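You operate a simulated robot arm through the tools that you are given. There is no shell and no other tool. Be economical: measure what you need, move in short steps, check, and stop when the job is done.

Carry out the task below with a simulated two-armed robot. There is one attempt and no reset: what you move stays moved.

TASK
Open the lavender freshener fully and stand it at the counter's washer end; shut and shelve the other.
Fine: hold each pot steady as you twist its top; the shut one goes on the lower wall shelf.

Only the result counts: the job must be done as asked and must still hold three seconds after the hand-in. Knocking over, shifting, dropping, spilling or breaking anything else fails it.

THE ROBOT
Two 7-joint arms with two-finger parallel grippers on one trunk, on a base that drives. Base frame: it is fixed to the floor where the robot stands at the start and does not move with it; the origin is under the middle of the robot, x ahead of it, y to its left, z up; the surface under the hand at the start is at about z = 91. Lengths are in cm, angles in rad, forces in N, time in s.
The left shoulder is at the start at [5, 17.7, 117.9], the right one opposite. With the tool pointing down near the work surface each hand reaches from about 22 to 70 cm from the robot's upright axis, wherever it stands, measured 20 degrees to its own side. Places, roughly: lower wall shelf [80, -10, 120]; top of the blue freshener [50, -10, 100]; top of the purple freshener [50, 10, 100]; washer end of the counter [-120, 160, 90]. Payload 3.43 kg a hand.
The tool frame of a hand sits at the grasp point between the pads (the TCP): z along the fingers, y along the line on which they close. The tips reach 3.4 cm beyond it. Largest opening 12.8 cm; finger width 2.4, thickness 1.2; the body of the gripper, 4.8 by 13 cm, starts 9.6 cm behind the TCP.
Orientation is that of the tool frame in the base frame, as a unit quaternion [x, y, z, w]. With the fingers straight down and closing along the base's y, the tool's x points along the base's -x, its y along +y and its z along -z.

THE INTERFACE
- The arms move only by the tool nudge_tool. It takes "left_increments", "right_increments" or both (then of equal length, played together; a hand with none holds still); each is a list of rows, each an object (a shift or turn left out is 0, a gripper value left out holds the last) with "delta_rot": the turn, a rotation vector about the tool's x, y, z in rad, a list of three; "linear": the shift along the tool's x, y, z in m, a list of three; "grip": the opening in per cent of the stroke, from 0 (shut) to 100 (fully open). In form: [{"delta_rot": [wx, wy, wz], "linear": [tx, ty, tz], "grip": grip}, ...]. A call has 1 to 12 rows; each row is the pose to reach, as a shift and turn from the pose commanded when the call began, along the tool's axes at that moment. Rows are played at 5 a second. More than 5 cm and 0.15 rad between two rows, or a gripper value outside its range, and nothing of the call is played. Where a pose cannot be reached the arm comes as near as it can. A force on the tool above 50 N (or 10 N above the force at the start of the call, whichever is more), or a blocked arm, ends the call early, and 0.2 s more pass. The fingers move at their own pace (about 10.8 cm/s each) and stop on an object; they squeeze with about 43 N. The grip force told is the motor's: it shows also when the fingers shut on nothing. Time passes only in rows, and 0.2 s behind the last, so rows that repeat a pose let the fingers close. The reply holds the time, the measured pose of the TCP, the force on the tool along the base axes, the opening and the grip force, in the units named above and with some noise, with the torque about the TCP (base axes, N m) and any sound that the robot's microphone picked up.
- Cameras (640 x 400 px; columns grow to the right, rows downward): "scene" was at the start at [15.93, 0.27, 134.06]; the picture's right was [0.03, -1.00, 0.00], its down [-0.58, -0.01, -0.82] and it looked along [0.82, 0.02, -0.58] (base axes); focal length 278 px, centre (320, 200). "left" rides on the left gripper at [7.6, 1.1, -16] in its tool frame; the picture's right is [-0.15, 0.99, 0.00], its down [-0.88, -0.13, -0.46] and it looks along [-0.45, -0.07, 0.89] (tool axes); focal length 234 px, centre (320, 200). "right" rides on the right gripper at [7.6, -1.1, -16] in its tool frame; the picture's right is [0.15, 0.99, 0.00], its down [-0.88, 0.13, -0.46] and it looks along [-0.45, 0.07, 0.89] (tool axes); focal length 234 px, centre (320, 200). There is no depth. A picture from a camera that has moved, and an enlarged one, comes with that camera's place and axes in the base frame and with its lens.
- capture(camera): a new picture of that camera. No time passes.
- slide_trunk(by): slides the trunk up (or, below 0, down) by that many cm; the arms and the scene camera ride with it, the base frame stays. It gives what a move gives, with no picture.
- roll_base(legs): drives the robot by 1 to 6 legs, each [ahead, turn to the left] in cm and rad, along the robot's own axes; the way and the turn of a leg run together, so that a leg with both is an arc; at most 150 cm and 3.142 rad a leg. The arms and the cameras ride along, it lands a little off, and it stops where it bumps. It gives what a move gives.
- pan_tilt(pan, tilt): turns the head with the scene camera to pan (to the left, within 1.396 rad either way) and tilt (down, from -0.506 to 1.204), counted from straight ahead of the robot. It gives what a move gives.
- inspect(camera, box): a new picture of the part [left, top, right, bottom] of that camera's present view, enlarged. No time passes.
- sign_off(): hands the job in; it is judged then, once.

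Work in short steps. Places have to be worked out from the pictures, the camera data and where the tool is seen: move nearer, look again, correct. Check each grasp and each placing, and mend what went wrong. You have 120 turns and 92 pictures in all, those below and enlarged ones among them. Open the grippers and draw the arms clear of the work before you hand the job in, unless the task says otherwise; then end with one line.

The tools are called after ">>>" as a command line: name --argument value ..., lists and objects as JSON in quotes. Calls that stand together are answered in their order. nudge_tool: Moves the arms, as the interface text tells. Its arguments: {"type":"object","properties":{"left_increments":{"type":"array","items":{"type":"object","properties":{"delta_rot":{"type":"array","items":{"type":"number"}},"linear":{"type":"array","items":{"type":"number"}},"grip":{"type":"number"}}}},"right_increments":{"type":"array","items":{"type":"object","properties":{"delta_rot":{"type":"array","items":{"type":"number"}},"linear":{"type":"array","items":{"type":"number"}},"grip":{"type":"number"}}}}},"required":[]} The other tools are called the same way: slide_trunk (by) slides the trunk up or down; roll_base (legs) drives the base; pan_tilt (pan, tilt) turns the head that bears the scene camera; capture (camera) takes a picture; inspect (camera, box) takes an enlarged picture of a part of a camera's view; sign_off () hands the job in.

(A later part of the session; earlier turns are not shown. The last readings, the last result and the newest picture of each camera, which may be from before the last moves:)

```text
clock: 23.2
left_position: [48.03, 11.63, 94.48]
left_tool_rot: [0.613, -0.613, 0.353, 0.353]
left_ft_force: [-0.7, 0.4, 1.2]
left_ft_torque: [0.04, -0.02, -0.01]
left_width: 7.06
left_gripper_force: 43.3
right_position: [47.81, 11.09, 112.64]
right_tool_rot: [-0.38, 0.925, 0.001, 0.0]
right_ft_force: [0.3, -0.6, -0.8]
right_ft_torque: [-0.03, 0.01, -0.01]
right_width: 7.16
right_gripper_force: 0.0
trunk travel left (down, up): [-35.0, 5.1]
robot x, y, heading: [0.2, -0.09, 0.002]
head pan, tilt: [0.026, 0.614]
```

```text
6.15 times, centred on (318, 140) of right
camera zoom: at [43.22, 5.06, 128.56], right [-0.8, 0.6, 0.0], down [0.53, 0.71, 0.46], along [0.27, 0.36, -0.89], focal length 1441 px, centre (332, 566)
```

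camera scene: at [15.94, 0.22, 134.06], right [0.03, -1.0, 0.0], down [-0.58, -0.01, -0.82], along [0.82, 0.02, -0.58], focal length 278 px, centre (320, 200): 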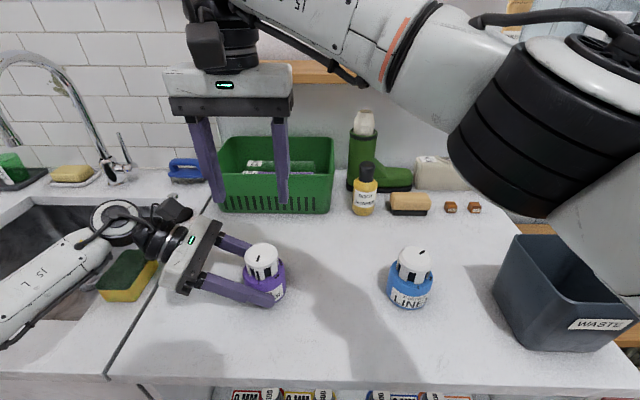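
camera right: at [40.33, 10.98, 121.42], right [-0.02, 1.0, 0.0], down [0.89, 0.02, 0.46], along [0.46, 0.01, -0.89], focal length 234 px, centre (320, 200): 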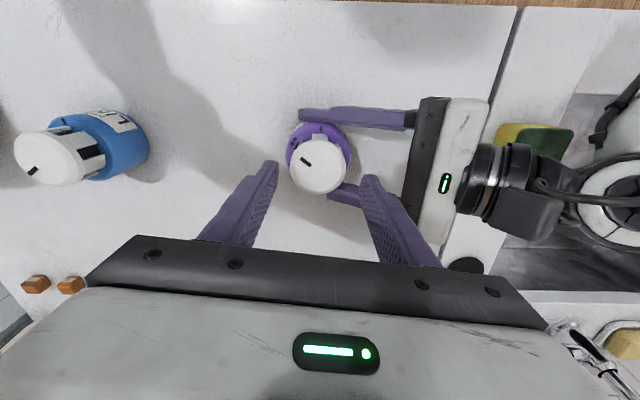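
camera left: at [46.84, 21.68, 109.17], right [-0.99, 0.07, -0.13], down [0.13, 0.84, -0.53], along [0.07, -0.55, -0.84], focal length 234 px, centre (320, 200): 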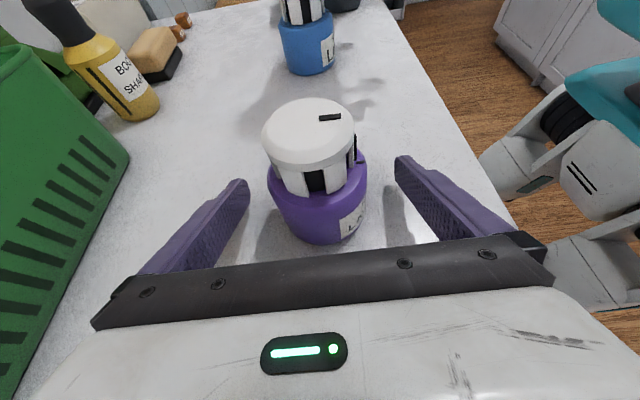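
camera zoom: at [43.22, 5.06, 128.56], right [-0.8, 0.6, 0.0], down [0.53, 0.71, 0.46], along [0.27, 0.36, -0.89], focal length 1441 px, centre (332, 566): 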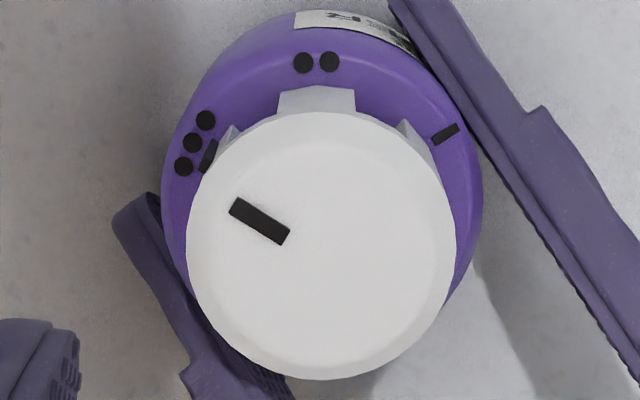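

The leg 60° before the pointer is exactly radial with the two dots, so the pointer sits on the three dots: fully open. Retract the right hand to its side, lift the pot slightly with the left, and look toward the washer end.

>>> nudge_tool --right_increments '[{"linear": [0, 0, -0.04]}, {"linear": [0, 0, -0.05], "delta_rot": [0, 0, 0.14]}, {"linear": [0.02, -0.02, -0.05], "delta_rot": [0, 0, 0.28]}, {"linear": [0.02, -0.06, -0.05], "delta_rot": [0, 0, 0.42]}, {"linear": [0.02, -0.1, -0.05], "delta_rot": [0, 0, 0.56]}, {"linear": [0.02, -0.14, -0.05], "delta_rot": [0, 0, 0.7]}, {"linear": [0.02, -0.18, -0.05], "delta_rot": [0, 0, 0.78]}, {"linear": [0.02, -0.22, -0.05], "delta_rot": [0, 0, 0.78]}]'

>>> pan_tilt --pan 1.3 --tilt 0.45

>>> capture --camera "scene"

```text
clock: 25.0
left_position: [47.99, 11.58, 94.59]
left_tool_rot: [0.613, -0.612, 0.354, 0.353]
left_ft_force: [-0.1, -0.6, -0.6]
left_ft_torque: [0.03, -0.01, -0.03]
left_width: 7.06
left_gripper_force: 43.1
right_position: [59.35, -6.94, 116.4]
right_tool_rot: [0.0, 1.0, 0.0, -0.001]
right_ft_force: [0.4, 0.2, -0.2]
right_ft_torque: [0.04, 0.02, 0.0]
right_width: 7.17
right_gripper_force: 0.0
right hand out of reach, approached as far as the arm can: row 7, 8
trunk travel left (down, up): [-35.0, 5.1]
robot x, y, heading: [-0.02, 0.11, -0.004]
head pan, tilt: [0.026, 0.614]
```

```text
clock: 26.4
left_position: [47.95, 11.59, 94.63]
left_tool_rot: [-0.612, 0.612, -0.354, -0.355]
left_ft_force: [-0.1, -0.4, -1.4]
left_ft_torque: [0.03, -0.02, 0.03]
left_width: 7.06
left_gripper_force: 42.5
right_position: [59.38, -6.88, 116.35]
right_tool_rot: [0.001, 1.0, 0.0, 0.0]
right_ft_force: [0.2, -0.3, 0.0]
right_ft_torque: [0.02, -0.01, 0.0]
right_width: 7.17
right_gripper_force: 0.0
trunk travel left (down, up): [-35.0, 5.1]
robot x, y, heading: [0.06, 0.14, 0.005]
head pan, tilt: [1.3, 0.45]
```

```text
54 pictures are left
camera scene: at [9.6, 8.91, 135.54], right [0.96, -0.27, 0.0], down [-0.12, -0.42, -0.9], along [0.24, 0.87, -0.44], focal length 278 px, centre (320, 200)
```

scene: 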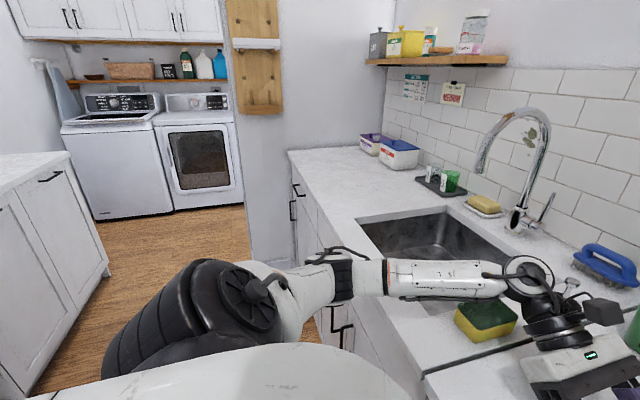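

The right hand went forward since I moved along its yawed frame; harmless (tips at z 113). Bring it home, and lift the lavender pot 12 cm and back toward the robot.

>>> nudge_tool --left_increments '[{"linear": [0.026, 0, -0.015]}, {"linear": [0.052, 0, -0.03]}, {"linear": [0.078, 0, -0.045]}, {"linear": [0.104, 0, -0.06]}, {"linear": [0.104, 0.04, -0.06]}, {"linear": [0.104, 0.08, -0.06]}, {"linear": [0.104, 0.1, -0.06]}]' --right_increments '[{"linear": [0.03, -0.01, 0]}, {"linear": [0.07, -0.03, 0]}, {"linear": [0.11, -0.05, 0]}, {"linear": [0.15, -0.07, 0]}, {"linear": [0.19, -0.08, 0]}, {"linear": [0.22, -0.09, 0]}, {"linear": [0.24, -0.1, 0]}]'

>>> pan_tilt --pan 0.3 --tilt 0.8

>>> capture --camera "scene"

```text
clock: 28.1
left_position: [37.83, 11.42, 106.69]
left_tool_rot: [-0.612, 0.612, -0.354, -0.354]
left_ft_force: [-0.2, 0.9, -1.3]
left_ft_torque: [-0.01, 0.03, -0.01]
left_width: 7.05
left_gripper_force: 43.3
right_position: [35.37, -16.97, 116.37]
right_tool_rot: [0.0, 1.0, 0.0, 0.0]
right_ft_force: [0.0, -0.7, -0.9]
right_ft_torque: [0.01, -0.03, 0.02]
right_width: 7.19
right_gripper_force: 0.1
trunk travel left (down, up): [-35.0, 5.1]
robot x, y, heading: [0.13, -0.23, -0.001]
head pan, tilt: [1.3, 0.45]
```

```text
clock: 29.3
left_position: [37.93, 11.49, 106.65]
left_tool_rot: [0.613, -0.612, 0.354, 0.353]
left_ft_force: [-0.3, -0.6, -1.6]
left_ft_torque: [0.03, 0.0, -0.01]
left_width: 7.06
left_gripper_force: 43.0
right_position: [35.49, -16.85, 116.32]
right_tool_rot: [0.0, 1.0, -0.001, 0.0]
right_ft_force: [0.0, -0.4, 0.3]
right_ft_torque: [0.0, 0.03, -0.01]
right_width: 7.15
right_gripper_force: 0.0
trunk travel left (down, up): [-35.0, 5.1]
robot x, y, heading: [-0.18, 0.06, -0.001]
head pan, tilt: [0.3, 0.799]
```

```text
53 pictures are left
camera scene: at [14.85, 2.44, 132.5], right [0.3, -0.96, 0.0], down [-0.68, -0.21, -0.7], along [0.67, 0.21, -0.72], focal length 278 px, centre (320, 200)
```

scene: 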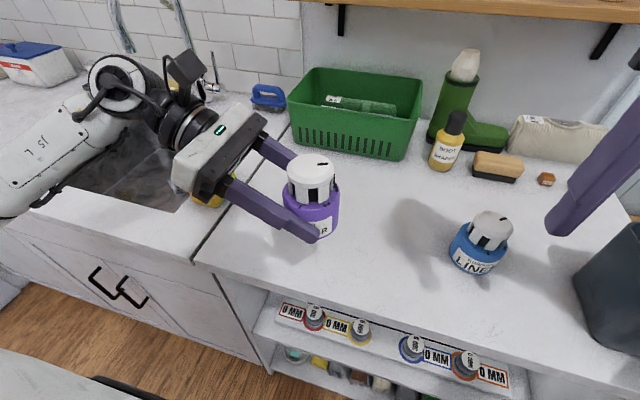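

Pot held upright. Back away 25 cm, turn left to face along the aisle, then look.

>>> roll_base --legs '[[-25, 0], [0, 1.57]]'

>>> pan_tilt --pan 0.5 --tilt 0.35

>>> capture --camera "scene"

```text
clock: 35.0
left_position: [-36.73, 37.85, 106.71]
left_tool_rot: [0.866, 0.004, 0.5, -0.003]
left_ft_force: [0.0, 0.0, -1.3]
left_ft_torque: [-0.03, 0.0, 0.02]
left_width: 7.04
left_gripper_force: 42.6
right_position: [-8.52, 35.42, 116.37]
right_tool_rot: [0.71, -0.705, 0.0, 0.0]
right_ft_force: [0.3, 0.4, 0.7]
right_ft_torque: [0.02, -0.01, 0.0]
right_width: 7.16
right_gripper_force: 0.0
trunk travel left (down, up): [-35.0, 5.1]
robot x, y, heading: [-24.97, 0.02, 1.578]
head pan, tilt: [0.3, 0.799]
```

```text
clock: 35.9
left_position: [-36.97, 37.71, 106.76]
left_tool_rot: [0.866, 0.005, 0.5, -0.003]
left_ft_force: [0.5, 0.3, -0.9]
left_ft_torque: [0.02, 0.01, 0.0]
left_width: 7.05
left_gripper_force: 43.3
right_position: [-8.44, 35.51, 116.36]
right_tool_rot: [0.71, -0.704, 0.0, 0.0]
right_ft_force: [0.7, -0.4, -0.9]
right_ft_torque: [0.05, -0.01, -0.01]
right_width: 7.18
right_gripper_force: 0.0
trunk travel left (down, up): [-35.0, 5.1]
robot x, y, heading: [-24.89, -0.23, 1.576]
head pan, tilt: [0.499, 0.351]
```

```text
52 pictures are left
camera scene: at [-29.45, 15.15, 136.45], right [0.87, 0.49, 0.0], down [0.17, -0.3, -0.94], along [-0.46, 0.82, -0.34], focal length 278 px, centre (320, 200)
```

scene: 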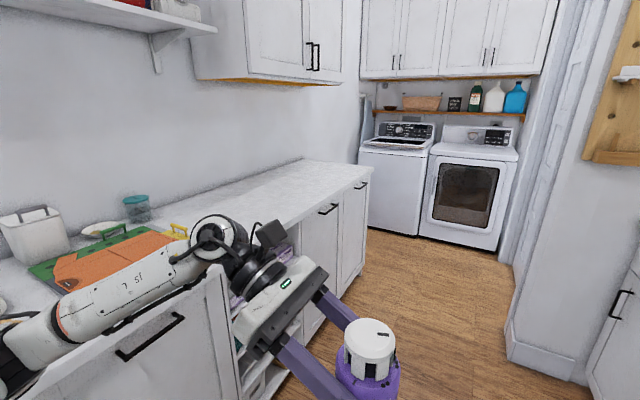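

The second counter's front edge is at x≈-92, its washer end at y≈198. Drive down the aisle to about (-50, 158) and turn to face it.

>>> roll_base --legs '[[0, 0.16], [140, 0]]'

>>> capture --camera "scene"

```text
clock: 43.4
left_position: [-68.07, 171.02, 106.78]
left_tool_rot: [0.862, 0.082, 0.497, -0.048]
left_ft_force: [1.2, 0.9, -0.3]
left_ft_torque: [-0.02, 0.01, -0.04]
left_width: 7.02
left_gripper_force: 43.4
right_position: [-39.62, 173.83, 116.35]
right_tool_rot: [0.77, -0.638, 0.0, 0.0]
right_ft_force: [-0.1, 0.4, -1.0]
right_ft_torque: [0.0, 0.04, 0.0]
right_width: 7.18
right_gripper_force: 0.1
trunk travel left (down, up): [-35.0, 5.1]
robot x, y, heading: [-49.31, 136.17, 1.762]
head pan, tilt: [0.499, 0.351]
```

```text
51 pictures are left
camera scene: at [-56.66, 150.02, 136.46], right [0.77, 0.63, 0.0], down [0.22, -0.27, -0.94], along [-0.6, 0.73, -0.34], focal length 278 px, centre (320, 200)
```

scene: 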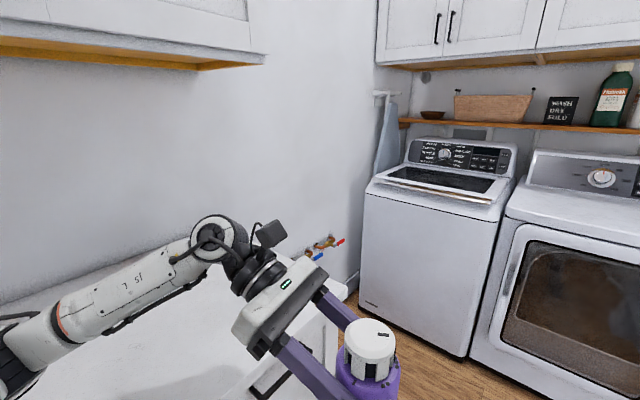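

Plenty of room to the washer (front at y≈294). Go 22 cm further and turn left to face the counter.

>>> roll_base --legs '[[24, 0], [0, 1.38]]'

>>> pan_tilt --pan 0.0 --tilt 0.65

>>> capture --camera "scene"

```text
clock: 48.6
left_position: [-92.17, 148.53, 106.8]
left_tool_rot: [0.614, 0.611, 0.354, -0.352]
left_ft_force: [0.2, -0.1, -0.8]
left_ft_torque: [0.02, 0.02, 0.0]
left_width: 7.01
left_gripper_force: 42.6
right_position: [-89.49, 177.0, 116.39]
right_tool_rot: [1.0, -0.003, 0.0, -0.001]
right_ft_force: [-0.6, -0.2, 0.0]
right_ft_torque: [0.01, -0.01, -0.02]
right_width: 7.18
right_gripper_force: 0.1
trunk travel left (down, up): [-35.0, 5.1]
robot x, y, heading: [-54.25, 159.87, 3.133]
head pan, tilt: [0.499, 0.351]
```

```text
clock: 49.6
left_position: [-92.19, 148.52, 106.68]
left_tool_rot: [0.614, 0.611, 0.355, -0.353]
left_ft_force: [-0.4, -0.2, -0.9]
left_ft_torque: [-0.06, -0.02, 0.03]
left_width: 7.05
left_gripper_force: 42.9
right_position: [-89.39, 176.94, 116.34]
right_tool_rot: [1.0, -0.004, 0.0, 0.0]
right_ft_force: [0.7, 0.4, 0.1]
right_ft_torque: [-0.01, 0.03, -0.02]
right_width: 7.17
right_gripper_force: 0.1
trunk travel left (down, up): [-35.0, 5.1]
robot x, y, heading: [-54.0, 159.92, 3.137]
head pan, tilt: [0.0, 0.649]
```

```text
50 pictures are left
camera scene: at [-69.67, 160.03, 133.76], right [0.01, 1.0, 0.0], down [0.6, 0.0, -0.8], along [-0.8, 0.0, -0.6], focal length 278 px, centre (320, 200)
```

scene: 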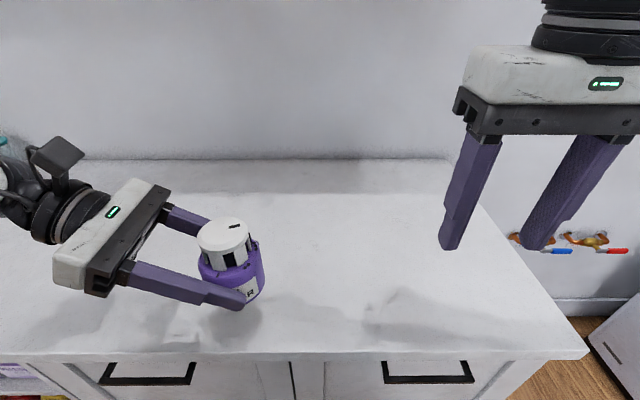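

Counter spans x -89…-150 and ends at y≈200. Move the right hand aside and carry the pot to about (-110, 167) above the counter.

>>> nudge_tool --right_increments '[{"linear": [0, -0.04, -0.02]}, {"linear": [0, -0.08, -0.03]}, {"linear": [0, -0.11, -0.03]}, {"linear": [0.02, -0.13, -0.03]}, {"linear": [0.03, -0.13, -0.03]}, {"linear": [0.03, -0.13, -0.03]}, {"linear": [0.03, -0.13, -0.03]}]' --left_increments '[{"linear": [0, -0.02, 0]}, {"linear": [0.01, -0.05, 0.0173]}, {"linear": [0.025, -0.08, 0.0433]}, {"linear": [0.04, -0.11, 0.0693]}, {"linear": [0.06, -0.14, 0.1039]}, {"linear": [0.075, -0.165, 0.13]}, {"linear": [0.09, -0.18, 0.156]}]'

>>> capture --camera "scene"

```text
clock: 51.2
left_position: [-109.92, 166.68, 106.91]
left_tool_rot: [0.614, 0.612, 0.353, -0.352]
left_ft_force: [-0.9, -1.3, -1.6]
left_ft_torque: [0.01, 0.01, 0.04]
left_width: 7.04
left_gripper_force: 42.7
right_position: [-86.38, 190.03, 119.29]
right_tool_rot: [1.0, -0.003, 0.001, 0.001]
right_ft_force: [0.4, -0.2, 0.5]
right_ft_torque: [-0.01, 0.0, 0.03]
right_width: 7.17
right_gripper_force: 0.0
trunk travel left (down, up): [-35.0, 5.1]
robot x, y, heading: [-54.34, 159.97, 3.131]
head pan, tilt: [0.0, 0.649]
```

```text
49 pictures are left
camera scene: at [-69.69, 160.11, 133.75], right [0.01, 1.0, 0.0], down [0.6, 0.0, -0.8], along [-0.8, 0.0, -0.6], focal length 278 px, centre (320, 200)
```

scene: 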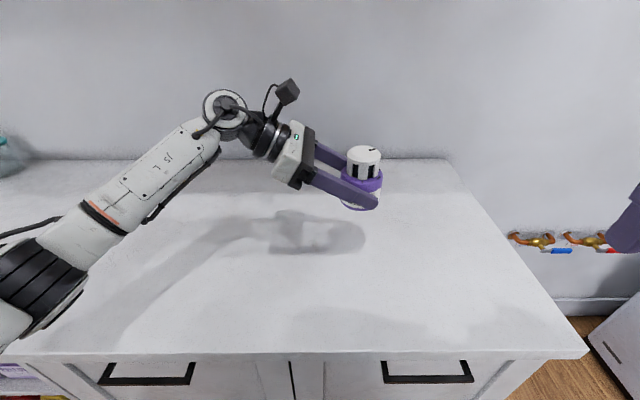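

Over clear counter. Lower 10.5 cm first.

>>> nudge_tool --left_increments '[{"linear": [-0.026, 0, 0.015]}, {"linear": [-0.052, 0, 0.03]}, {"linear": [-0.0736, 0, 0.0425]}, {"linear": [-0.091, 0, 0.0525]}, {"linear": [-0.091, 0, 0.0525]}]'

>>> inspect --camera "scene" --box '[280, 120, 440, 260]'

```text
clock: 52.4
left_position: [-110.07, 166.64, 96.29]
left_tool_rot: [0.614, 0.611, 0.355, -0.352]
left_ft_force: [-0.4, -1.3, -1.8]
left_ft_torque: [0.0, -0.02, 0.02]
left_width: 7.03
left_gripper_force: 42.4
right_position: [-86.35, 190.04, 119.34]
right_tool_rot: [1.0, -0.003, 0.0, 0.0]
right_ft_force: [0.1, -0.6, -0.3]
right_ft_torque: [0.01, -0.03, 0.0]
right_width: 7.16
right_gripper_force: 0.1
trunk travel left (down, up): [-35.0, 5.1]
robot x, y, heading: [-54.07, 159.86, 3.138]
head pan, tilt: [0.0, 0.649]
```

```text
2.86 times, centred on (360, 190) of scene
camera zoom: at [-69.67, 160.05, 133.75], right [0.01, 1.0, 0.0], down [0.6, 0.0, -0.8], along [-0.8, 0.01, -0.6], focal length 793 px, centre (206, 229)
```

zoom: 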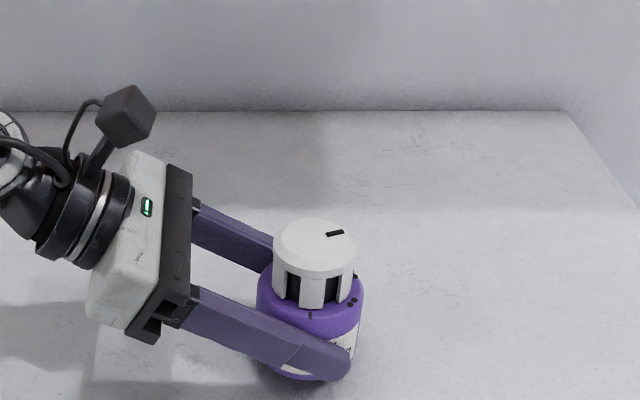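

Nearly down. Lower 1.4 cm in small steps and read the force.

>>> nudge_tool --left_increments '[{"linear": [-0.0043, 0, 0.0025]}, {"linear": [-0.0087, 0, 0.005]}, {"linear": [-0.0121, 0, 0.007]}, {"linear": [-0.0121, 0, 0.007]}]'

```text
clock: 53.4
left_position: [-110.03, 166.62, 94.94]
left_tool_rot: [0.614, 0.611, 0.354, -0.353]
left_ft_force: [0.1, 0.0, -2.0]
left_ft_torque: [-0.01, -0.01, 0.02]
left_width: 7.05
left_gripper_force: 42.7
right_position: [-86.3, 190.03, 119.32]
right_tool_rot: [1.0, -0.003, 0.0, 0.001]
right_ft_force: [0.0, 0.5, -1.4]
right_ft_torque: [-0.01, -0.04, 0.0]
right_width: 7.15
right_gripper_force: 0.0
trunk travel left (down, up): [-35.0, 5.1]
robot x, y, heading: [-54.26, 159.72, 3.14]
head pan, tilt: [0.0, 0.649]
```

>>> nudge_tool --left_increments '[{"linear": [-0.0017, 0, 0.001]}, {"linear": [-0.0035, 0, 0.002]}, {"linear": [-0.0035, 0, 0.002]}]'

>>> inspect --camera "scene" --box '[280, 150, 440, 290]'

```text
clock: 54.2
left_position: [-109.97, 166.56, 94.75]
left_tool_rot: [0.614, 0.61, 0.355, -0.354]
left_ft_force: [-0.3, -0.3, 4.0]
left_ft_torque: [-0.11, 0.0, 0.02]
left_width: 7.01
left_gripper_force: 42.7
right_position: [-86.26, 189.81, 119.5]
right_tool_rot: [1.0, -0.004, -0.001, 0.0]
right_ft_force: [-0.8, -0.1, 0.9]
right_ft_torque: [-0.03, 0.01, 0.0]
right_width: 7.19
right_gripper_force: 0.1
trunk travel left (down, up): [-35.0, 5.1]
robot x, y, heading: [-54.25, 159.85, 3.131]
head pan, tilt: [0.0, 0.649]
```

```text
2.86 times, centred on (360, 220) of scene
camera zoom: at [-69.63, 160.03, 133.77], right [0.01, 1.0, 0.0], down [0.6, 0.0, -0.8], along [-0.8, 0.01, -0.6], focal length 793 px, centre (206, 143)
```

zoom: 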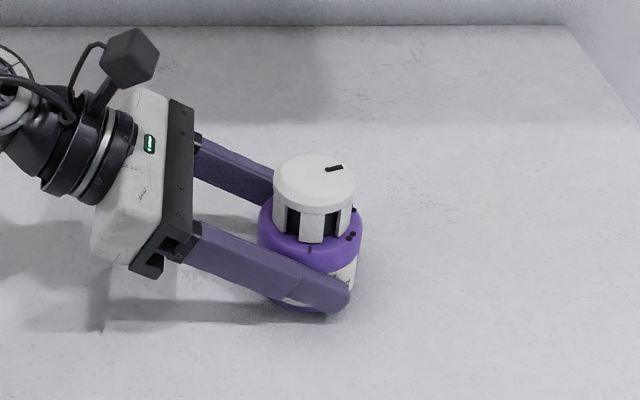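

Contact felt (+4 N). Open, then back straight out along the fingers and rise.

>>> nudge_tool --left_increments '[{"grip": 70}, {"grip": 100}, {"grip": 100}, {"grip": 100}, {"linear": [0, 0, -0.03]}, {"linear": [0, 0, -0.07]}, {"linear": [0, 0, -0.11]}, {"linear": [0, 0, -0.15]}]'

>>> inspect --camera "scene" --box '[280, 150, 440, 290]'

```text
clock: 56.0
left_position: [-110.13, 153.77, 102.34]
left_tool_rot: [0.614, 0.611, 0.354, -0.353]
left_ft_force: [-0.6, 0.2, 0.9]
left_ft_torque: [0.04, 0.01, -0.05]
left_width: 12.77
left_gripper_force: 0.0
right_position: [-86.28, 189.93, 119.37]
right_tool_rot: [1.0, -0.004, 0.0, 0.0]
right_ft_force: [0.3, 0.2, -0.6]
right_ft_torque: [0.0, 0.0, -0.02]
right_width: 7.17
right_gripper_force: 0.0
trunk travel left (down, up): [-35.0, 5.1]
robot x, y, heading: [-54.34, 159.74, 3.134]
head pan, tilt: [0.0, 0.649]
```

```text
2.86 times, centred on (360, 220) of scene
camera zoom: at [-69.64, 160.0, 133.76], right [0.01, 1.0, 0.0], down [0.6, 0.0, -0.8], along [-0.8, 0.01, -0.6], focal length 793 px, centre (206, 143)
```

zoom: 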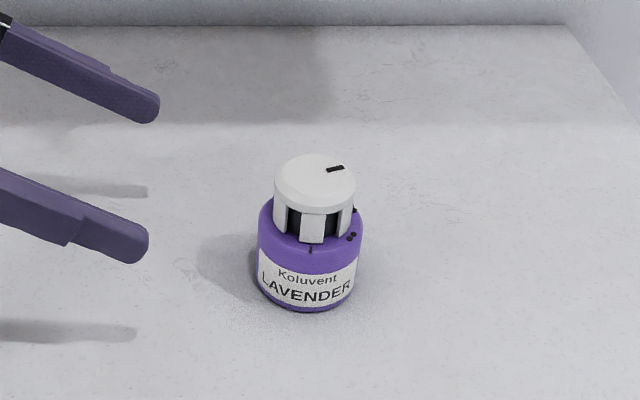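

Lavender stands clear and open. Withdraw the left hand up and back to the carrying pose, right hand too.

>>> nudge_tool --left_increments '[{"linear": [0.02, 0, -0.03]}, {"linear": [0.04, 0.02, -0.06]}, {"linear": [0.04, 0.06, -0.08]}, {"linear": [0.03, 0.1, -0.08]}, {"linear": [0.03, 0.14, -0.08]}, {"linear": [0.03, 0.18, -0.08]}]' --right_increments '[{"linear": [0, 0, 0]}, {"linear": [0, 0, 0]}, {"linear": [0, 0.03, 0]}, {"linear": [0, 0.06, 0]}, {"linear": [0, 0.09, 0]}, {"linear": [0, 0.11, 0]}]'

>>> roll_base --legs '[[0, -1.38], [-100, 0], [-76, 0]]'

```text
clock: 57.4
left_position: [-91.88, 148.37, 108.9]
left_tool_rot: [0.614, 0.611, 0.354, -0.353]
left_ft_force: [0.7, 0.4, -0.2]
left_ft_torque: [0.0, 0.0, 0.01]
left_width: 12.81
left_gripper_force: 0.0
right_position: [-86.29, 178.92, 119.36]
right_tool_rot: [1.0, -0.003, -0.001, 0.0]
right_ft_force: [-0.3, 0.9, -0.1]
right_ft_torque: [0.04, 0.01, -0.02]
right_width: 7.19
right_gripper_force: 0.1
trunk travel left (down, up): [-35.0, 5.1]
robot x, y, heading: [-53.98, 159.72, 3.13]
head pan, tilt: [0.0, 0.649]
```

```text
clock: 69.5
left_position: [-43.68, 24.78, 108.73]
left_tool_rot: [0.863, 0.071, 0.499, -0.041]
left_ft_force: [0.5, 0.1, 0.0]
left_ft_torque: [0.0, 0.0, 0.02]
left_width: 12.82
left_gripper_force: 0.2
right_position: [-12.63, 24.47, 119.31]
right_tool_rot: [0.762, -0.647, 0.0, 0.0]
right_ft_force: [1.0, 0.0, 1.0]
right_ft_torque: [0.06, -0.02, 0.0]
right_width: 7.18
right_gripper_force: 0.0
trunk travel left (down, up): [-35.0, 5.1]
robot x, y, heading: [-25.97, -10.23, 1.733]
head pan, tilt: [0.0, 0.649]
```

Turn back to the counter and drive forward 24 cm.

>>> roll_base --legs '[[0, -1.733], [24, 0]]'

>>> capture --camera "scene"

>>> capture --camera "left"

```text
clock: 75.6
left_position: [36.44, -0.17, 108.78]
left_tool_rot: [-0.607, 0.618, -0.35, -0.357]
left_ft_force: [-0.5, 0.0, -0.4]
left_ft_torque: [0.0, 0.0, -0.03]
left_width: 12.8
left_gripper_force: 0.0
right_position: [30.22, -30.5, 119.34]
right_tool_rot: [0.01, 1.0, 0.0, -0.001]
right_ft_force: [0.1, 0.1, -0.8]
right_ft_torque: [-0.02, 0.01, 0.01]
right_width: 7.16
right_gripper_force: 0.1
trunk travel left (down, up): [-35.0, 5.1]
robot x, y, heading: [-1.87, -10.93, -0.022]
head pan, tilt: [0.0, 0.649]
```

```text
45 pictures are left
camera scene: at [14.13, -11.35, 133.74], right [-0.02, -1.0, 0.0], down [-0.6, 0.01, -0.8], along [0.8, -0.02, -0.61], focal length 278 px, centre (320, 200)
```

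scene: 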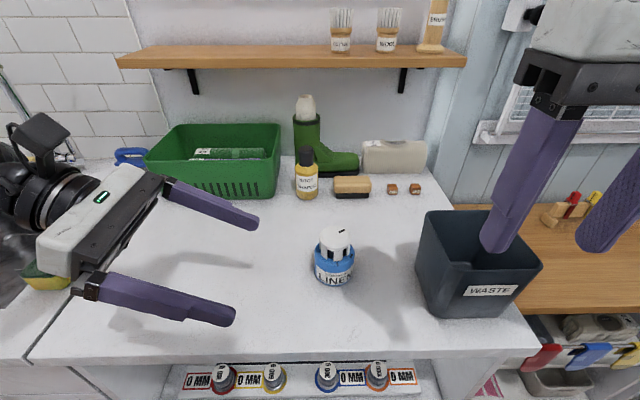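

```text
44 pictures are left
camera left: at [35.47, 9.91, 123.3], right [-0.99, 0.09, -0.13], down [0.15, 0.83, -0.53], along [0.06, -0.55, -0.84], focal length 234 px, centre (320, 200)
```

left: 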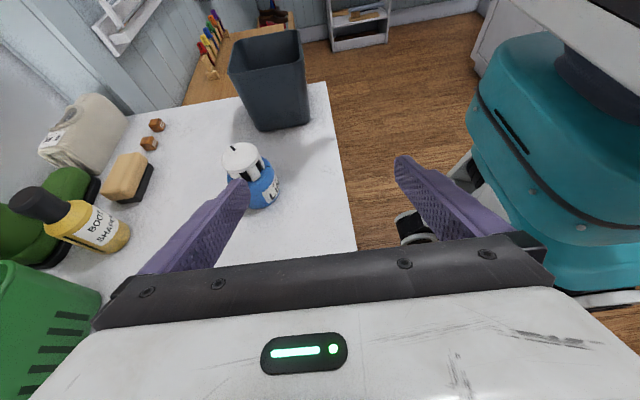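

Locate the linen pot precisely with a zoom.

>>> inspect --camera "scene" --box '[285, 210, 385, 300]'

```text
4.44 times, centred on (335, 255) of scene
camera zoom: at [14.13, -11.35, 133.74], right [-0.02, -1.0, 0.0], down [-0.6, 0.01, -0.8], along [0.8, -0.02, -0.61], focal length 1234 px, centre (253, -44)
```

zoom: 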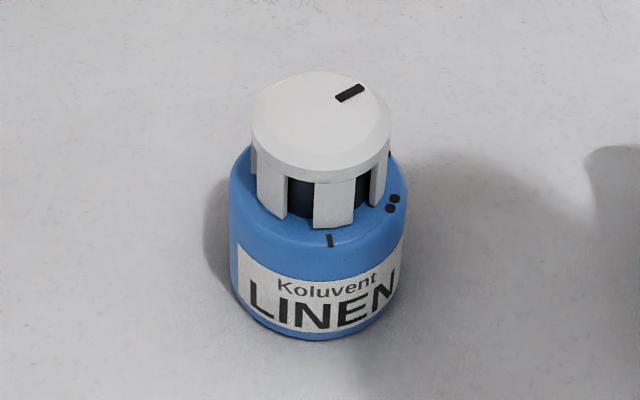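

Linen axis ≈ (48.1, -14.9). Move the left hand to the pre-grasp on its approach line.

>>> nudge_tool --left_increments '[{"linear": [-0.01, -0.035, 0.01]}, {"linear": [-0.02, -0.07, 0.02]}, {"linear": [-0.035, -0.1, 0.035]}, {"linear": [-0.054, -0.1196, 0.0605]}, {"linear": [-0.054, -0.1196, 0.0605]}]'

>>> capture --camera "left"

>>> capture --camera "scene"

```text
clock: 76.8
left_position: [48.38, -3.08, 101.2]
left_tool_rot: [-0.606, 0.619, -0.35, -0.357]
left_ft_force: [0.4, 0.0, 0.0]
left_ft_torque: [0.02, 0.0, -0.01]
left_width: 12.83
left_gripper_force: 0.1
right_position: [30.31, -30.61, 119.3]
right_tool_rot: [0.01, 1.0, 0.0, 0.0]
right_ft_force: [-0.4, -0.3, -0.2]
right_ft_torque: [0.01, 0.0, -0.05]
right_width: 7.18
right_gripper_force: 0.0
trunk travel left (down, up): [-35.0, 5.1]
robot x, y, heading: [-1.57, -10.99, -0.024]
head pan, tilt: [0.0, 0.649]
```

```text
42 pictures are left
camera left: at [47.54, 6.99, 115.72], right [-0.99, 0.09, -0.13], down [0.15, 0.83, -0.53], along [0.06, -0.55, -0.84], focal length 234 px, centre (320, 200)
```

left: 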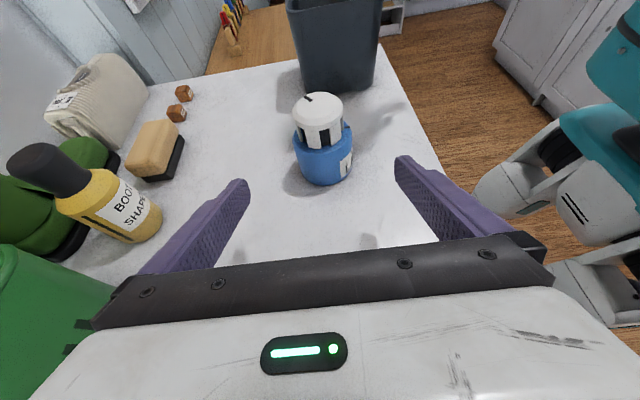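

```text
41 pictures are left
camera scene: at [14.05, -11.34, 133.76], right [-0.02, -1.0, 0.0], down [-0.6, 0.01, -0.8], along [0.8, -0.02, -0.6], focal length 278 px, centre (320, 200)
```

scene: 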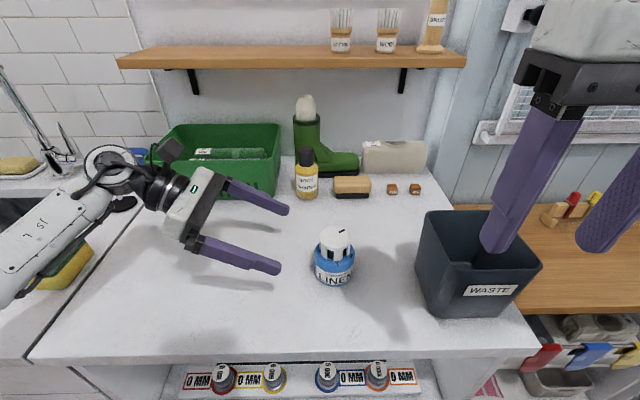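

Alignment matches the earlier one. Advance 12.7 cm and close on the pot.

>>> nudge_tool --left_increments '[{"linear": [0, 0, 0.03]}, {"linear": [0, 0, 0.06]}, {"linear": [0, 0, 0.085]}, {"linear": [0, 0, 0.11]}, {"linear": [0, 0, 0.127]}, {"linear": [0, 0, 0.127]}]'

>>> inspect --camera "scene" --box '[250, 200, 390, 300]'

```text
clock: 78.2
left_position: [47.93, -13.91, 94.49]
left_tool_rot: [-0.606, 0.618, -0.35, -0.357]
left_ft_force: [0.1, 0.2, 0.0]
left_ft_torque: [-0.01, 0.01, 0.0]
left_width: 12.8
left_gripper_force: 0.0
right_position: [30.26, -30.56, 119.39]
right_tool_rot: [0.01, 1.0, 0.0, 0.0]
right_ft_force: [0.2, -0.7, -0.4]
right_ft_torque: [0.0, -0.03, -0.01]
right_width: 7.18
right_gripper_force: 0.1
trunk travel left (down, up): [-35.0, 5.1]
robot x, y, heading: [-1.5, -11.01, -0.021]
head pan, tilt: [0.0, 0.649]
```

```text
4.00 times, centred on (320, 250) of scene
camera zoom: at [14.06, -11.34, 133.76], right [-0.02, -1.0, 0.0], down [-0.6, 0.01, -0.8], along [0.8, -0.02, -0.6], focal length 1111 px, centre (320, 0)
```

zoom: 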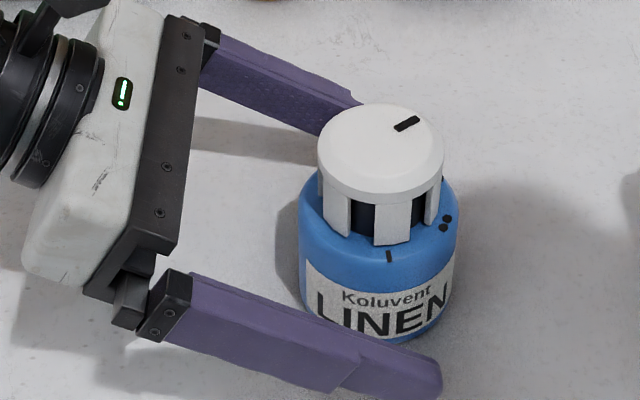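

Well placed. Close the left gripper, then bring the right hand above the cap wound counter-clockwise ~0.95 rad.

>>> nudge_tool --left_increments '[{"grip": 50}, {"grip": 30}, {"grip": 0}, {"grip": 0}, {"grip": 0}]'

>>> nudge_tool --right_increments '[{"linear": [-0.02, 0.02, 0], "delta_rot": [0, 0, -0.14]}, {"linear": [-0.05, 0.04, 0], "delta_rot": [0, 0, -0.28]}, {"linear": [-0.08, 0.07, 0], "delta_rot": [0, 0, -0.42]}, {"linear": [-0.11, 0.1, 0], "delta_rot": [0, 0, -0.56]}, {"linear": [-0.14, 0.13, 0], "delta_rot": [0, 0, -0.7]}, {"linear": [-0.165, 0.15, 0], "delta_rot": [0, 0, -0.84]}, {"linear": [-0.177, 0.156, 0.03], "delta_rot": [0, 0, -0.95]}, {"linear": [-0.177, 0.156, 0.05], "delta_rot": [0, 0, -0.95]}]'

>>> capture --camera "right"

```text
clock: 79.4
left_position: [47.89, -13.84, 94.57]
left_tool_rot: [-0.607, 0.618, -0.351, -0.357]
left_ft_force: [0.1, -0.4, -0.4]
left_ft_torque: [-0.04, 0.04, 0.04]
left_width: 7.03
left_gripper_force: 43.2
right_position: [30.34, -30.53, 119.3]
right_tool_rot: [0.01, 1.0, 0.0, 0.0]
right_ft_force: [-0.5, 0.8, -0.4]
right_ft_torque: [-0.01, -0.01, -0.01]
right_width: 7.16
right_gripper_force: 0.1
trunk travel left (down, up): [-35.0, 5.1]
robot x, y, heading: [-2.13, -11.13, -0.023]
head pan, tilt: [0.0, 0.649]
```

```text
clock: 81.2
left_position: [47.98, -13.92, 94.57]
left_tool_rot: [-0.607, 0.617, -0.351, -0.357]
left_ft_force: [-0.1, -0.7, 1.3]
left_ft_torque: [0.02, 0.07, -0.02]
left_width: 7.03
left_gripper_force: 43.3
right_position: [48.01, -15.36, 114.28]
right_tool_rot: [-0.448, 0.894, -0.001, 0.0]
right_ft_force: [0.9, 0.2, 0.4]
right_ft_torque: [-0.06, 0.02, 0.01]
right_width: 7.17
right_gripper_force: 0.1
right hand out of reach, approached as far as the arm can: row 7, 8
trunk travel left (down, up): [-35.0, 5.1]
robot x, y, heading: [-1.82, -11.07, -0.018]
head pan, tilt: [0.0, 0.649]
```

```text
39 pictures are left
camera right: at [44.28, -22.07, 130.12], right [-0.88, 0.48, 0.0], down [0.42, 0.78, 0.46], along [0.22, 0.4, -0.89], focal length 234 px, centre (320, 200)
```

right: 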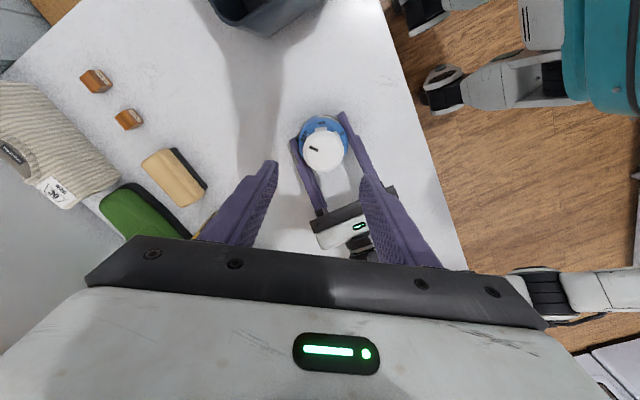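

Wrist stops at ~53°, usable. First a zoom to read the linen pointer against its marks.

>>> inspect --camera "right" --box '[290, 108, 360, 178]'

```text
5.71 times, centred on (325, 143) of right
camera zoom: at [44.28, -22.07, 130.12], right [-0.88, 0.48, 0.0], down [0.42, 0.78, 0.46], along [0.22, 0.4, -0.89], focal length 1338 px, centre (291, 526)
```

zoom: 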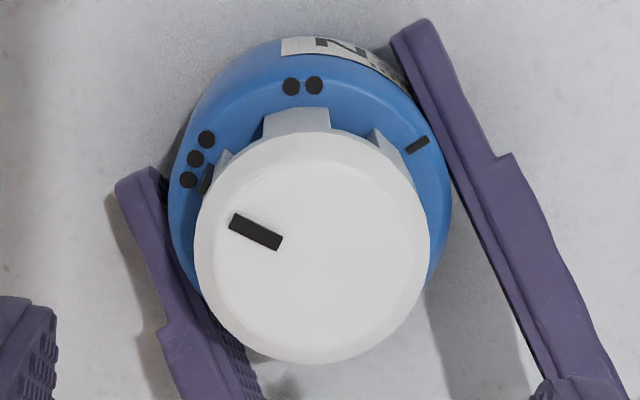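

Linen pointer is at three dots (open); it must go ~120°+ clockwise to the bar. Descend onto the cap and grip.

>>> nudge_tool --right_increments '[{"linear": [-0.0055, 0.0035, 0.04], "delta_rot": [0, 0, 0.04]}, {"linear": [-0.0055, 0.0035, 0.08], "delta_rot": [0, 0, 0.04]}, {"linear": [-0.0055, 0.0035, 0.11], "delta_rot": [0, 0, 0.04]}, {"linear": [-0.0055, 0.0035, 0.137], "delta_rot": [0, 0, 0.04]}, {"linear": [-0.0055, 0.0035, 0.137], "delta_rot": [0, 0, 0.04]}]'

>>> inspect --camera "right" --box '[230, 100, 430, 240]'

```text
clock: 82.4
left_position: [48.02, -13.89, 94.61]
left_tool_rot: [-0.607, 0.618, -0.35, -0.357]
left_ft_force: [0.4, 1.3, -0.4]
left_ft_torque: [-0.34, -0.12, 0.03]
left_width: 7.04
left_gripper_force: 42.7
right_position: [47.86, -14.78, 100.64]
right_tool_rot: [-0.43, 0.903, 0.0, 0.001]
right_ft_force: [1.7, -1.2, 5.2]
right_ft_torque: [0.06, 0.18, 0.02]
right_width: 7.05
right_gripper_force: 0.1
trunk travel left (down, up): [-35.0, 5.1]
robot x, y, heading: [-1.88, -11.15, -0.021]
head pan, tilt: [0.0, 0.649]
```

```text
2.86 times, centred on (330, 170) of right
camera zoom: at [43.97, -21.27, 116.5], right [-0.86, 0.51, 0.0], down [0.45, 0.77, 0.46], along [0.23, 0.39, -0.89], focal length 669 px, centre (291, 286)
```

zoom: 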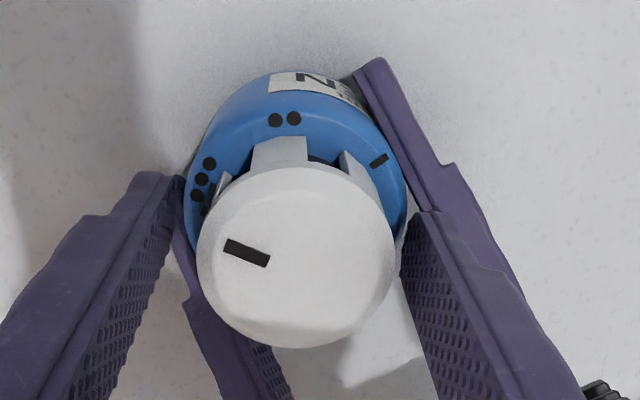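

A 5 N upward touch—likely the right fingertip brushing the left finger. Raise 4 mm, then close.

>>> nudge_tool --right_increments '[{"linear": [0, 0, -0.005]}, {"linear": [0, 0, -0.005], "grip": 45}, {"linear": [0, 0, -0.005], "grip": 0}, {"linear": [0, 0, -0.005], "grip": 0}, {"linear": [0, 0, -0.005], "grip": 0}]'

```text
clock: 83.6
left_position: [47.96, -13.96, 94.58]
left_tool_rot: [-0.606, 0.618, -0.35, -0.357]
left_ft_force: [3.4, -1.2, 1.2]
left_ft_torque: [0.19, 0.12, 0.0]
left_width: 7.05
left_gripper_force: 42.6
right_position: [47.87, -14.56, 101.15]
right_tool_rot: [-0.431, 0.902, 0.0, 0.0]
right_ft_force: [-2.4, 1.1, -1.1]
right_ft_torque: [-0.11, 0.07, -0.02]
right_width: 5.21
right_gripper_force: 42.8
trunk travel left (down, up): [-35.0, 5.1]
robot x, y, heading: [-1.95, -11.4, -0.017]
head pan, tilt: [0.0, 0.649]
```

Gripped with little side load. Twist clockwise 1.1 rad.

>>> nudge_tool --right_increments '[{"delta_rot": [0, 0, 0.12]}, {"delta_rot": [0, 0, 0.24]}, {"delta_rot": [0, 0, 0.36]}, {"delta_rot": [0, 0, 0.48]}, {"delta_rot": [0, 0, 0.6]}, {"delta_rot": [0, 0, 0.72]}, {"delta_rot": [0, 0, 0.84]}, {"delta_rot": [0, 0, 0.96]}, {"delta_rot": [0, 0, 1.05]}, {"delta_rot": [0, 0, 1.1]}]'

>>> inspect --camera "right" --box '[230, 100, 430, 240]'

```text
clock: 85.8
left_position: [48.0, -14.03, 94.62]
left_tool_rot: [-0.607, 0.618, -0.35, -0.356]
left_ft_force: [13.6, 0.3, -0.2]
left_ft_torque: [0.46, 0.48, 0.11]
left_width: 7.04
left_gripper_force: 43.5
right_position: [48.0, -14.72, 101.24]
right_tool_rot: [0.105, 0.994, 0.001, 0.0]
right_ft_force: [-11.2, 0.3, 5.5]
right_ft_torque: [-0.54, 0.17, -0.02]
right_width: 5.17
right_gripper_force: 43.0
trunk travel left (down, up): [-35.0, 5.1]
robot x, y, heading: [-1.93, -11.11, -0.017]
head pan, tilt: [0.0, 0.649]
```

```text
2.86 times, centred on (330, 170) of right
camera zoom: at [40.26, -14.03, 117.01], right [0.06, 1.0, 0.0], down [0.89, -0.06, 0.46], along [0.45, -0.03, -0.89], focal length 669 px, centre (291, 286)
```

zoom: 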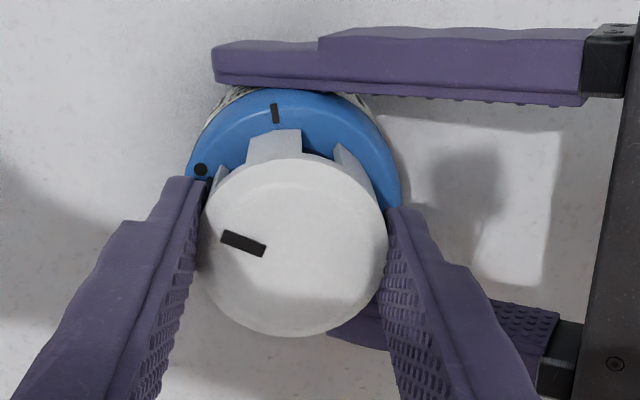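

Pointer is now at about two dots. Release, rise, wind back counter-clockwise.

>>> nudge_tool --right_increments '[{"grip": 56}, {"grip": 56}, {"linear": [0, 0, -0.03], "grip": 56}, {"linear": [0, 0, -0.05], "delta_rot": [0, 0, -0.14]}, {"linear": [0, 0, -0.05], "delta_rot": [0, 0, -0.28]}, {"linear": [0, 0, -0.05], "delta_rot": [0, 0, -0.42]}, {"linear": [0, 0, -0.05], "delta_rot": [0, 0, -0.56]}, {"linear": [0, 0, -0.05], "delta_rot": [0, 0, -0.7]}, {"linear": [0, 0, -0.05], "delta_rot": [0, 0, -0.84]}, {"linear": [0, 0, -0.05], "delta_rot": [0, 0, -0.98]}, {"linear": [0, 0, -0.05], "delta_rot": [0, 0, -1.1]}, {"linear": [0, 0, -0.05], "delta_rot": [0, 0, -1.1]}]'

>>> capture --camera "right"

```text
clock: 88.4
left_position: [47.87, -13.88, 94.48]
left_tool_rot: [-0.606, 0.618, -0.35, -0.357]
left_ft_force: [1.2, 0.0, 0.4]
left_ft_torque: [0.01, 0.0, -0.02]
left_width: 7.05
left_gripper_force: 42.9
right_position: [48.01, -14.72, 105.92]
right_tool_rot: [-0.431, 0.902, 0.0, 0.0]
right_ft_force: [0.5, 0.2, 0.4]
right_ft_torque: [0.01, 0.0, -0.02]
right_width: 7.15
right_gripper_force: 0.1
trunk travel left (down, up): [-35.0, 5.1]
robot x, y, heading: [-1.73, -11.0, -0.024]
head pan, tilt: [0.0, 0.649]
```

```text
35 pictures are left
camera right: at [44.01, -21.18, 121.86], right [-0.86, 0.51, 0.0], down [0.45, 0.77, 0.46], along [0.23, 0.39, -0.89], focal length 234 px, centre (320, 200)
```

right: 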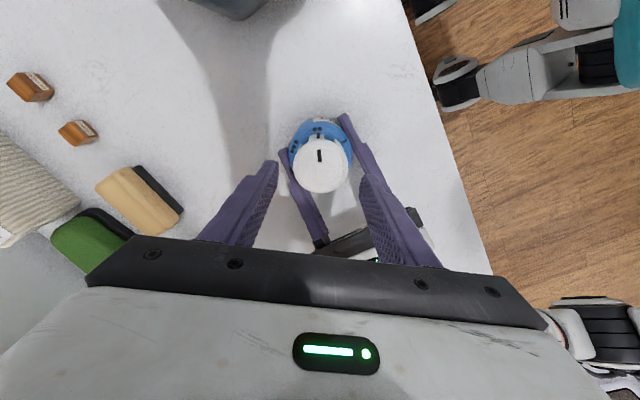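

Descend and grip for the second stroke.

>>> nudge_tool --right_increments '[{"linear": [0, 0, 0.03]}, {"linear": [0, 0, 0.047]}, {"linear": [0, 0, 0.047], "grip": 45}, {"linear": [0, 0, 0.047], "grip": 0}, {"linear": [0, 0, 0.047], "grip": 0}, {"linear": [0, 0, 0.047], "grip": 0}]'

>>> nudge_tool --right_increments '[{"delta_rot": [0, 0, 0.12]}, {"delta_rot": [0, 0, 0.24]}, {"delta_rot": [0, 0, 0.36]}, {"delta_rot": [0, 0, 0.48]}, {"delta_rot": [0, 0, 0.6]}, {"delta_rot": [0, 0, 0.72]}, {"delta_rot": [0, 0, 0.84]}]'

>>> inspect --camera "right" --box '[230, 100, 430, 240]'

```text
clock: 89.8
left_position: [47.93, -13.91, 94.67]
left_tool_rot: [-0.606, 0.619, -0.349, -0.357]
left_ft_force: [-1.6, -0.2, 1.7]
left_ft_torque: [-0.01, 0.03, 0.06]
left_width: 7.06
left_gripper_force: 42.7
right_position: [47.96, -14.54, 101.57]
right_tool_rot: [-0.43, 0.903, 0.0, 0.0]
right_ft_force: [0.9, -1.6, -0.6]
right_ft_torque: [-0.07, -0.15, 0.04]
right_width: 5.19
right_gripper_force: 42.9
trunk travel left (down, up): [-35.0, 5.1]
robot x, y, heading: [-1.61, -10.96, -0.021]
head pan, tilt: [0.0, 0.649]
```

```text
clock: 91.4
left_position: [47.91, -13.92, 94.61]
left_tool_rot: [-0.606, 0.619, -0.349, -0.357]
left_ft_force: [-4.2, -4.1, -0.3]
left_ft_torque: [0.26, -0.35, -0.01]
left_width: 7.01
left_gripper_force: 42.5
right_position: [47.84, -14.62, 101.41]
right_tool_rot: [-0.023, 1.0, 0.001, 0.0]
right_ft_force: [4.6, 4.3, 1.9]
right_ft_torque: [-0.05, 0.07, 0.02]
right_width: 5.19
right_gripper_force: 43.2
trunk travel left (down, up): [-35.0, 5.1]
robot x, y, heading: [-1.87, -11.2, -0.022]
head pan, tilt: [0.0, 0.649]
```

```text
2.86 times, centred on (330, 170) of right
camera zoom: at [40.35, -16.08, 117.34], right [-0.19, 0.98, 0.0], down [0.87, 0.17, 0.46], along [0.45, 0.09, -0.89], focal length 669 px, centre (291, 286)
```

zoom: 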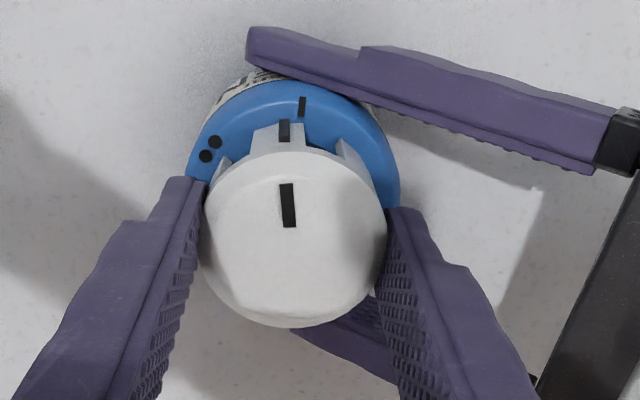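

About 11–12° remain. Turn 0.2 rad more and check.

>>> nudge_tool --right_increments '[{"delta_rot": [0, 0, 0.07]}, {"delta_rot": [0, 0, 0.14]}, {"delta_rot": [0, 0, 0.2]}, {"delta_rot": [0, 0, 0.2]}]'

>>> inspect --camera "right" --box '[270, 120, 370, 190]'

```text
clock: 92.4
left_position: [47.9, -13.99, 94.6]
left_tool_rot: [-0.606, 0.619, -0.35, -0.357]
left_ft_force: [-4.5, -0.8, 0.0]
left_ft_torque: [-0.24, 0.01, -1.04]
left_width: 7.03
left_gripper_force: 42.8
right_position: [47.93, -14.58, 101.43]
right_tool_rot: [0.075, 0.997, 0.0, 0.0]
right_ft_force: [6.0, 1.1, 0.9]
right_ft_torque: [0.18, -0.37, 1.02]
right_width: 5.18
right_gripper_force: 42.9
trunk travel left (down, up): [-35.0, 5.1]
robot x, y, heading: [-2.03, -11.13, -0.02]
head pan, tilt: [0.0, 0.649]
```

```text
5.71 times, centred on (320, 155) of right
camera zoom: at [40.2, -14.54, 117.35], right [0.0, 1.0, 0.0], down [0.89, 0.0, 0.46], along [0.46, 0.0, -0.89], focal length 1338 px, centre (320, 457)
```

zoom: 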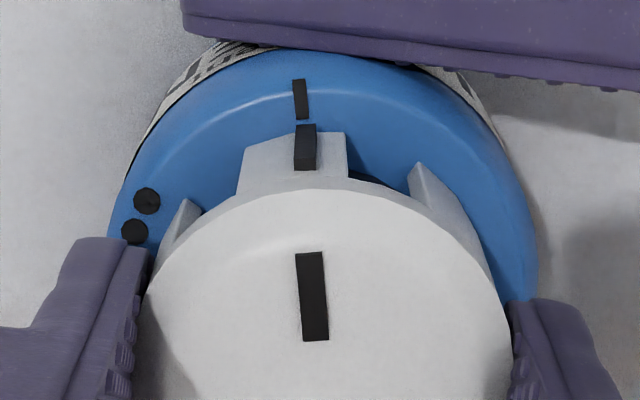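

Torque of 1 Nm and the pointer exactly on the bar: the linen is shut against its stop. Release the cap and withdraw the right hand upward and to the right.

>>> nudge_tool --right_increments '[{"delta_rot": [0, 0, -0.02]}, {"grip": 56, "delta_rot": [0, 0, -0.02]}, {"grip": 56, "delta_rot": [0, 0, -0.02]}, {"linear": [0, 0, -0.04], "delta_rot": [0, 0, -0.02]}, {"linear": [0, 0, -0.08], "delta_rot": [0, 0, -0.02]}, {"linear": [0.02, -0.03, -0.11], "delta_rot": [0, 0, -0.02]}, {"linear": [0.06, -0.06, -0.11], "delta_rot": [0, 0, -0.02]}, {"linear": [0.1, -0.09, -0.11], "delta_rot": [0, 0, -0.02]}, {"linear": [0.14, -0.12, -0.11], "delta_rot": [0, 0, -0.02]}, {"linear": [0.17, -0.15, -0.11], "delta_rot": [0, 0, -0.02]}, {"linear": [0.18, -0.18, -0.11], "delta_rot": [0, 0, -0.02]}]'

>>> pan_tilt --pan 0.0 --tilt 0.25

>>> capture --camera "scene"

```text
clock: 94.8
left_position: [47.86, -14.06, 94.62]
left_tool_rot: [-0.606, 0.619, -0.35, -0.357]
left_ft_force: [1.3, -0.9, -0.2]
left_ft_torque: [0.05, -0.02, 0.03]
left_width: 7.03
left_gripper_force: 43.4
right_position: [27.65, -29.91, 112.4]
right_tool_rot: [0.065, 0.998, -0.001, 0.0]
right_ft_force: [-0.8, 0.7, 0.1]
right_ft_torque: [0.01, -0.03, 0.01]
right_width: 7.16
right_gripper_force: 0.1
trunk travel left (down, up): [-35.0, 5.1]
robot x, y, heading: [-1.96, -11.32, -0.017]
head pan, tilt: [0.0, 0.649]
```

```text
clock: 95.6
left_position: [47.86, -13.91, 94.64]
left_tool_rot: [-0.606, 0.618, -0.35, -0.357]
left_ft_force: [-0.5, 0.8, 0.5]
left_ft_torque: [-0.01, 0.0, 0.01]
left_width: 7.03
left_gripper_force: 43.4
right_position: [27.78, -29.74, 112.46]
right_tool_rot: [0.066, 0.998, 0.0, -0.001]
right_ft_force: [0.9, -0.2, -0.4]
right_ft_torque: [-0.02, 0.0, 0.02]
right_width: 7.17
right_gripper_force: 0.0
trunk travel left (down, up): [-35.0, 5.1]
robot x, y, heading: [-1.82, -11.23, -0.02]
head pan, tilt: [0.0, 0.25]
```

```text
32 pictures are left
camera scene: at [14.72, -11.36, 137.4], right [-0.02, -1.0, 0.0], down [-0.25, 0.0, -0.97], along [0.97, -0.02, -0.25], focal length 278 px, centre (320, 200)
```

scene: 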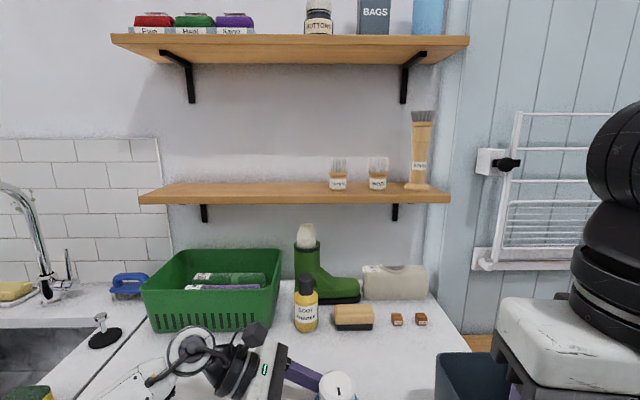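

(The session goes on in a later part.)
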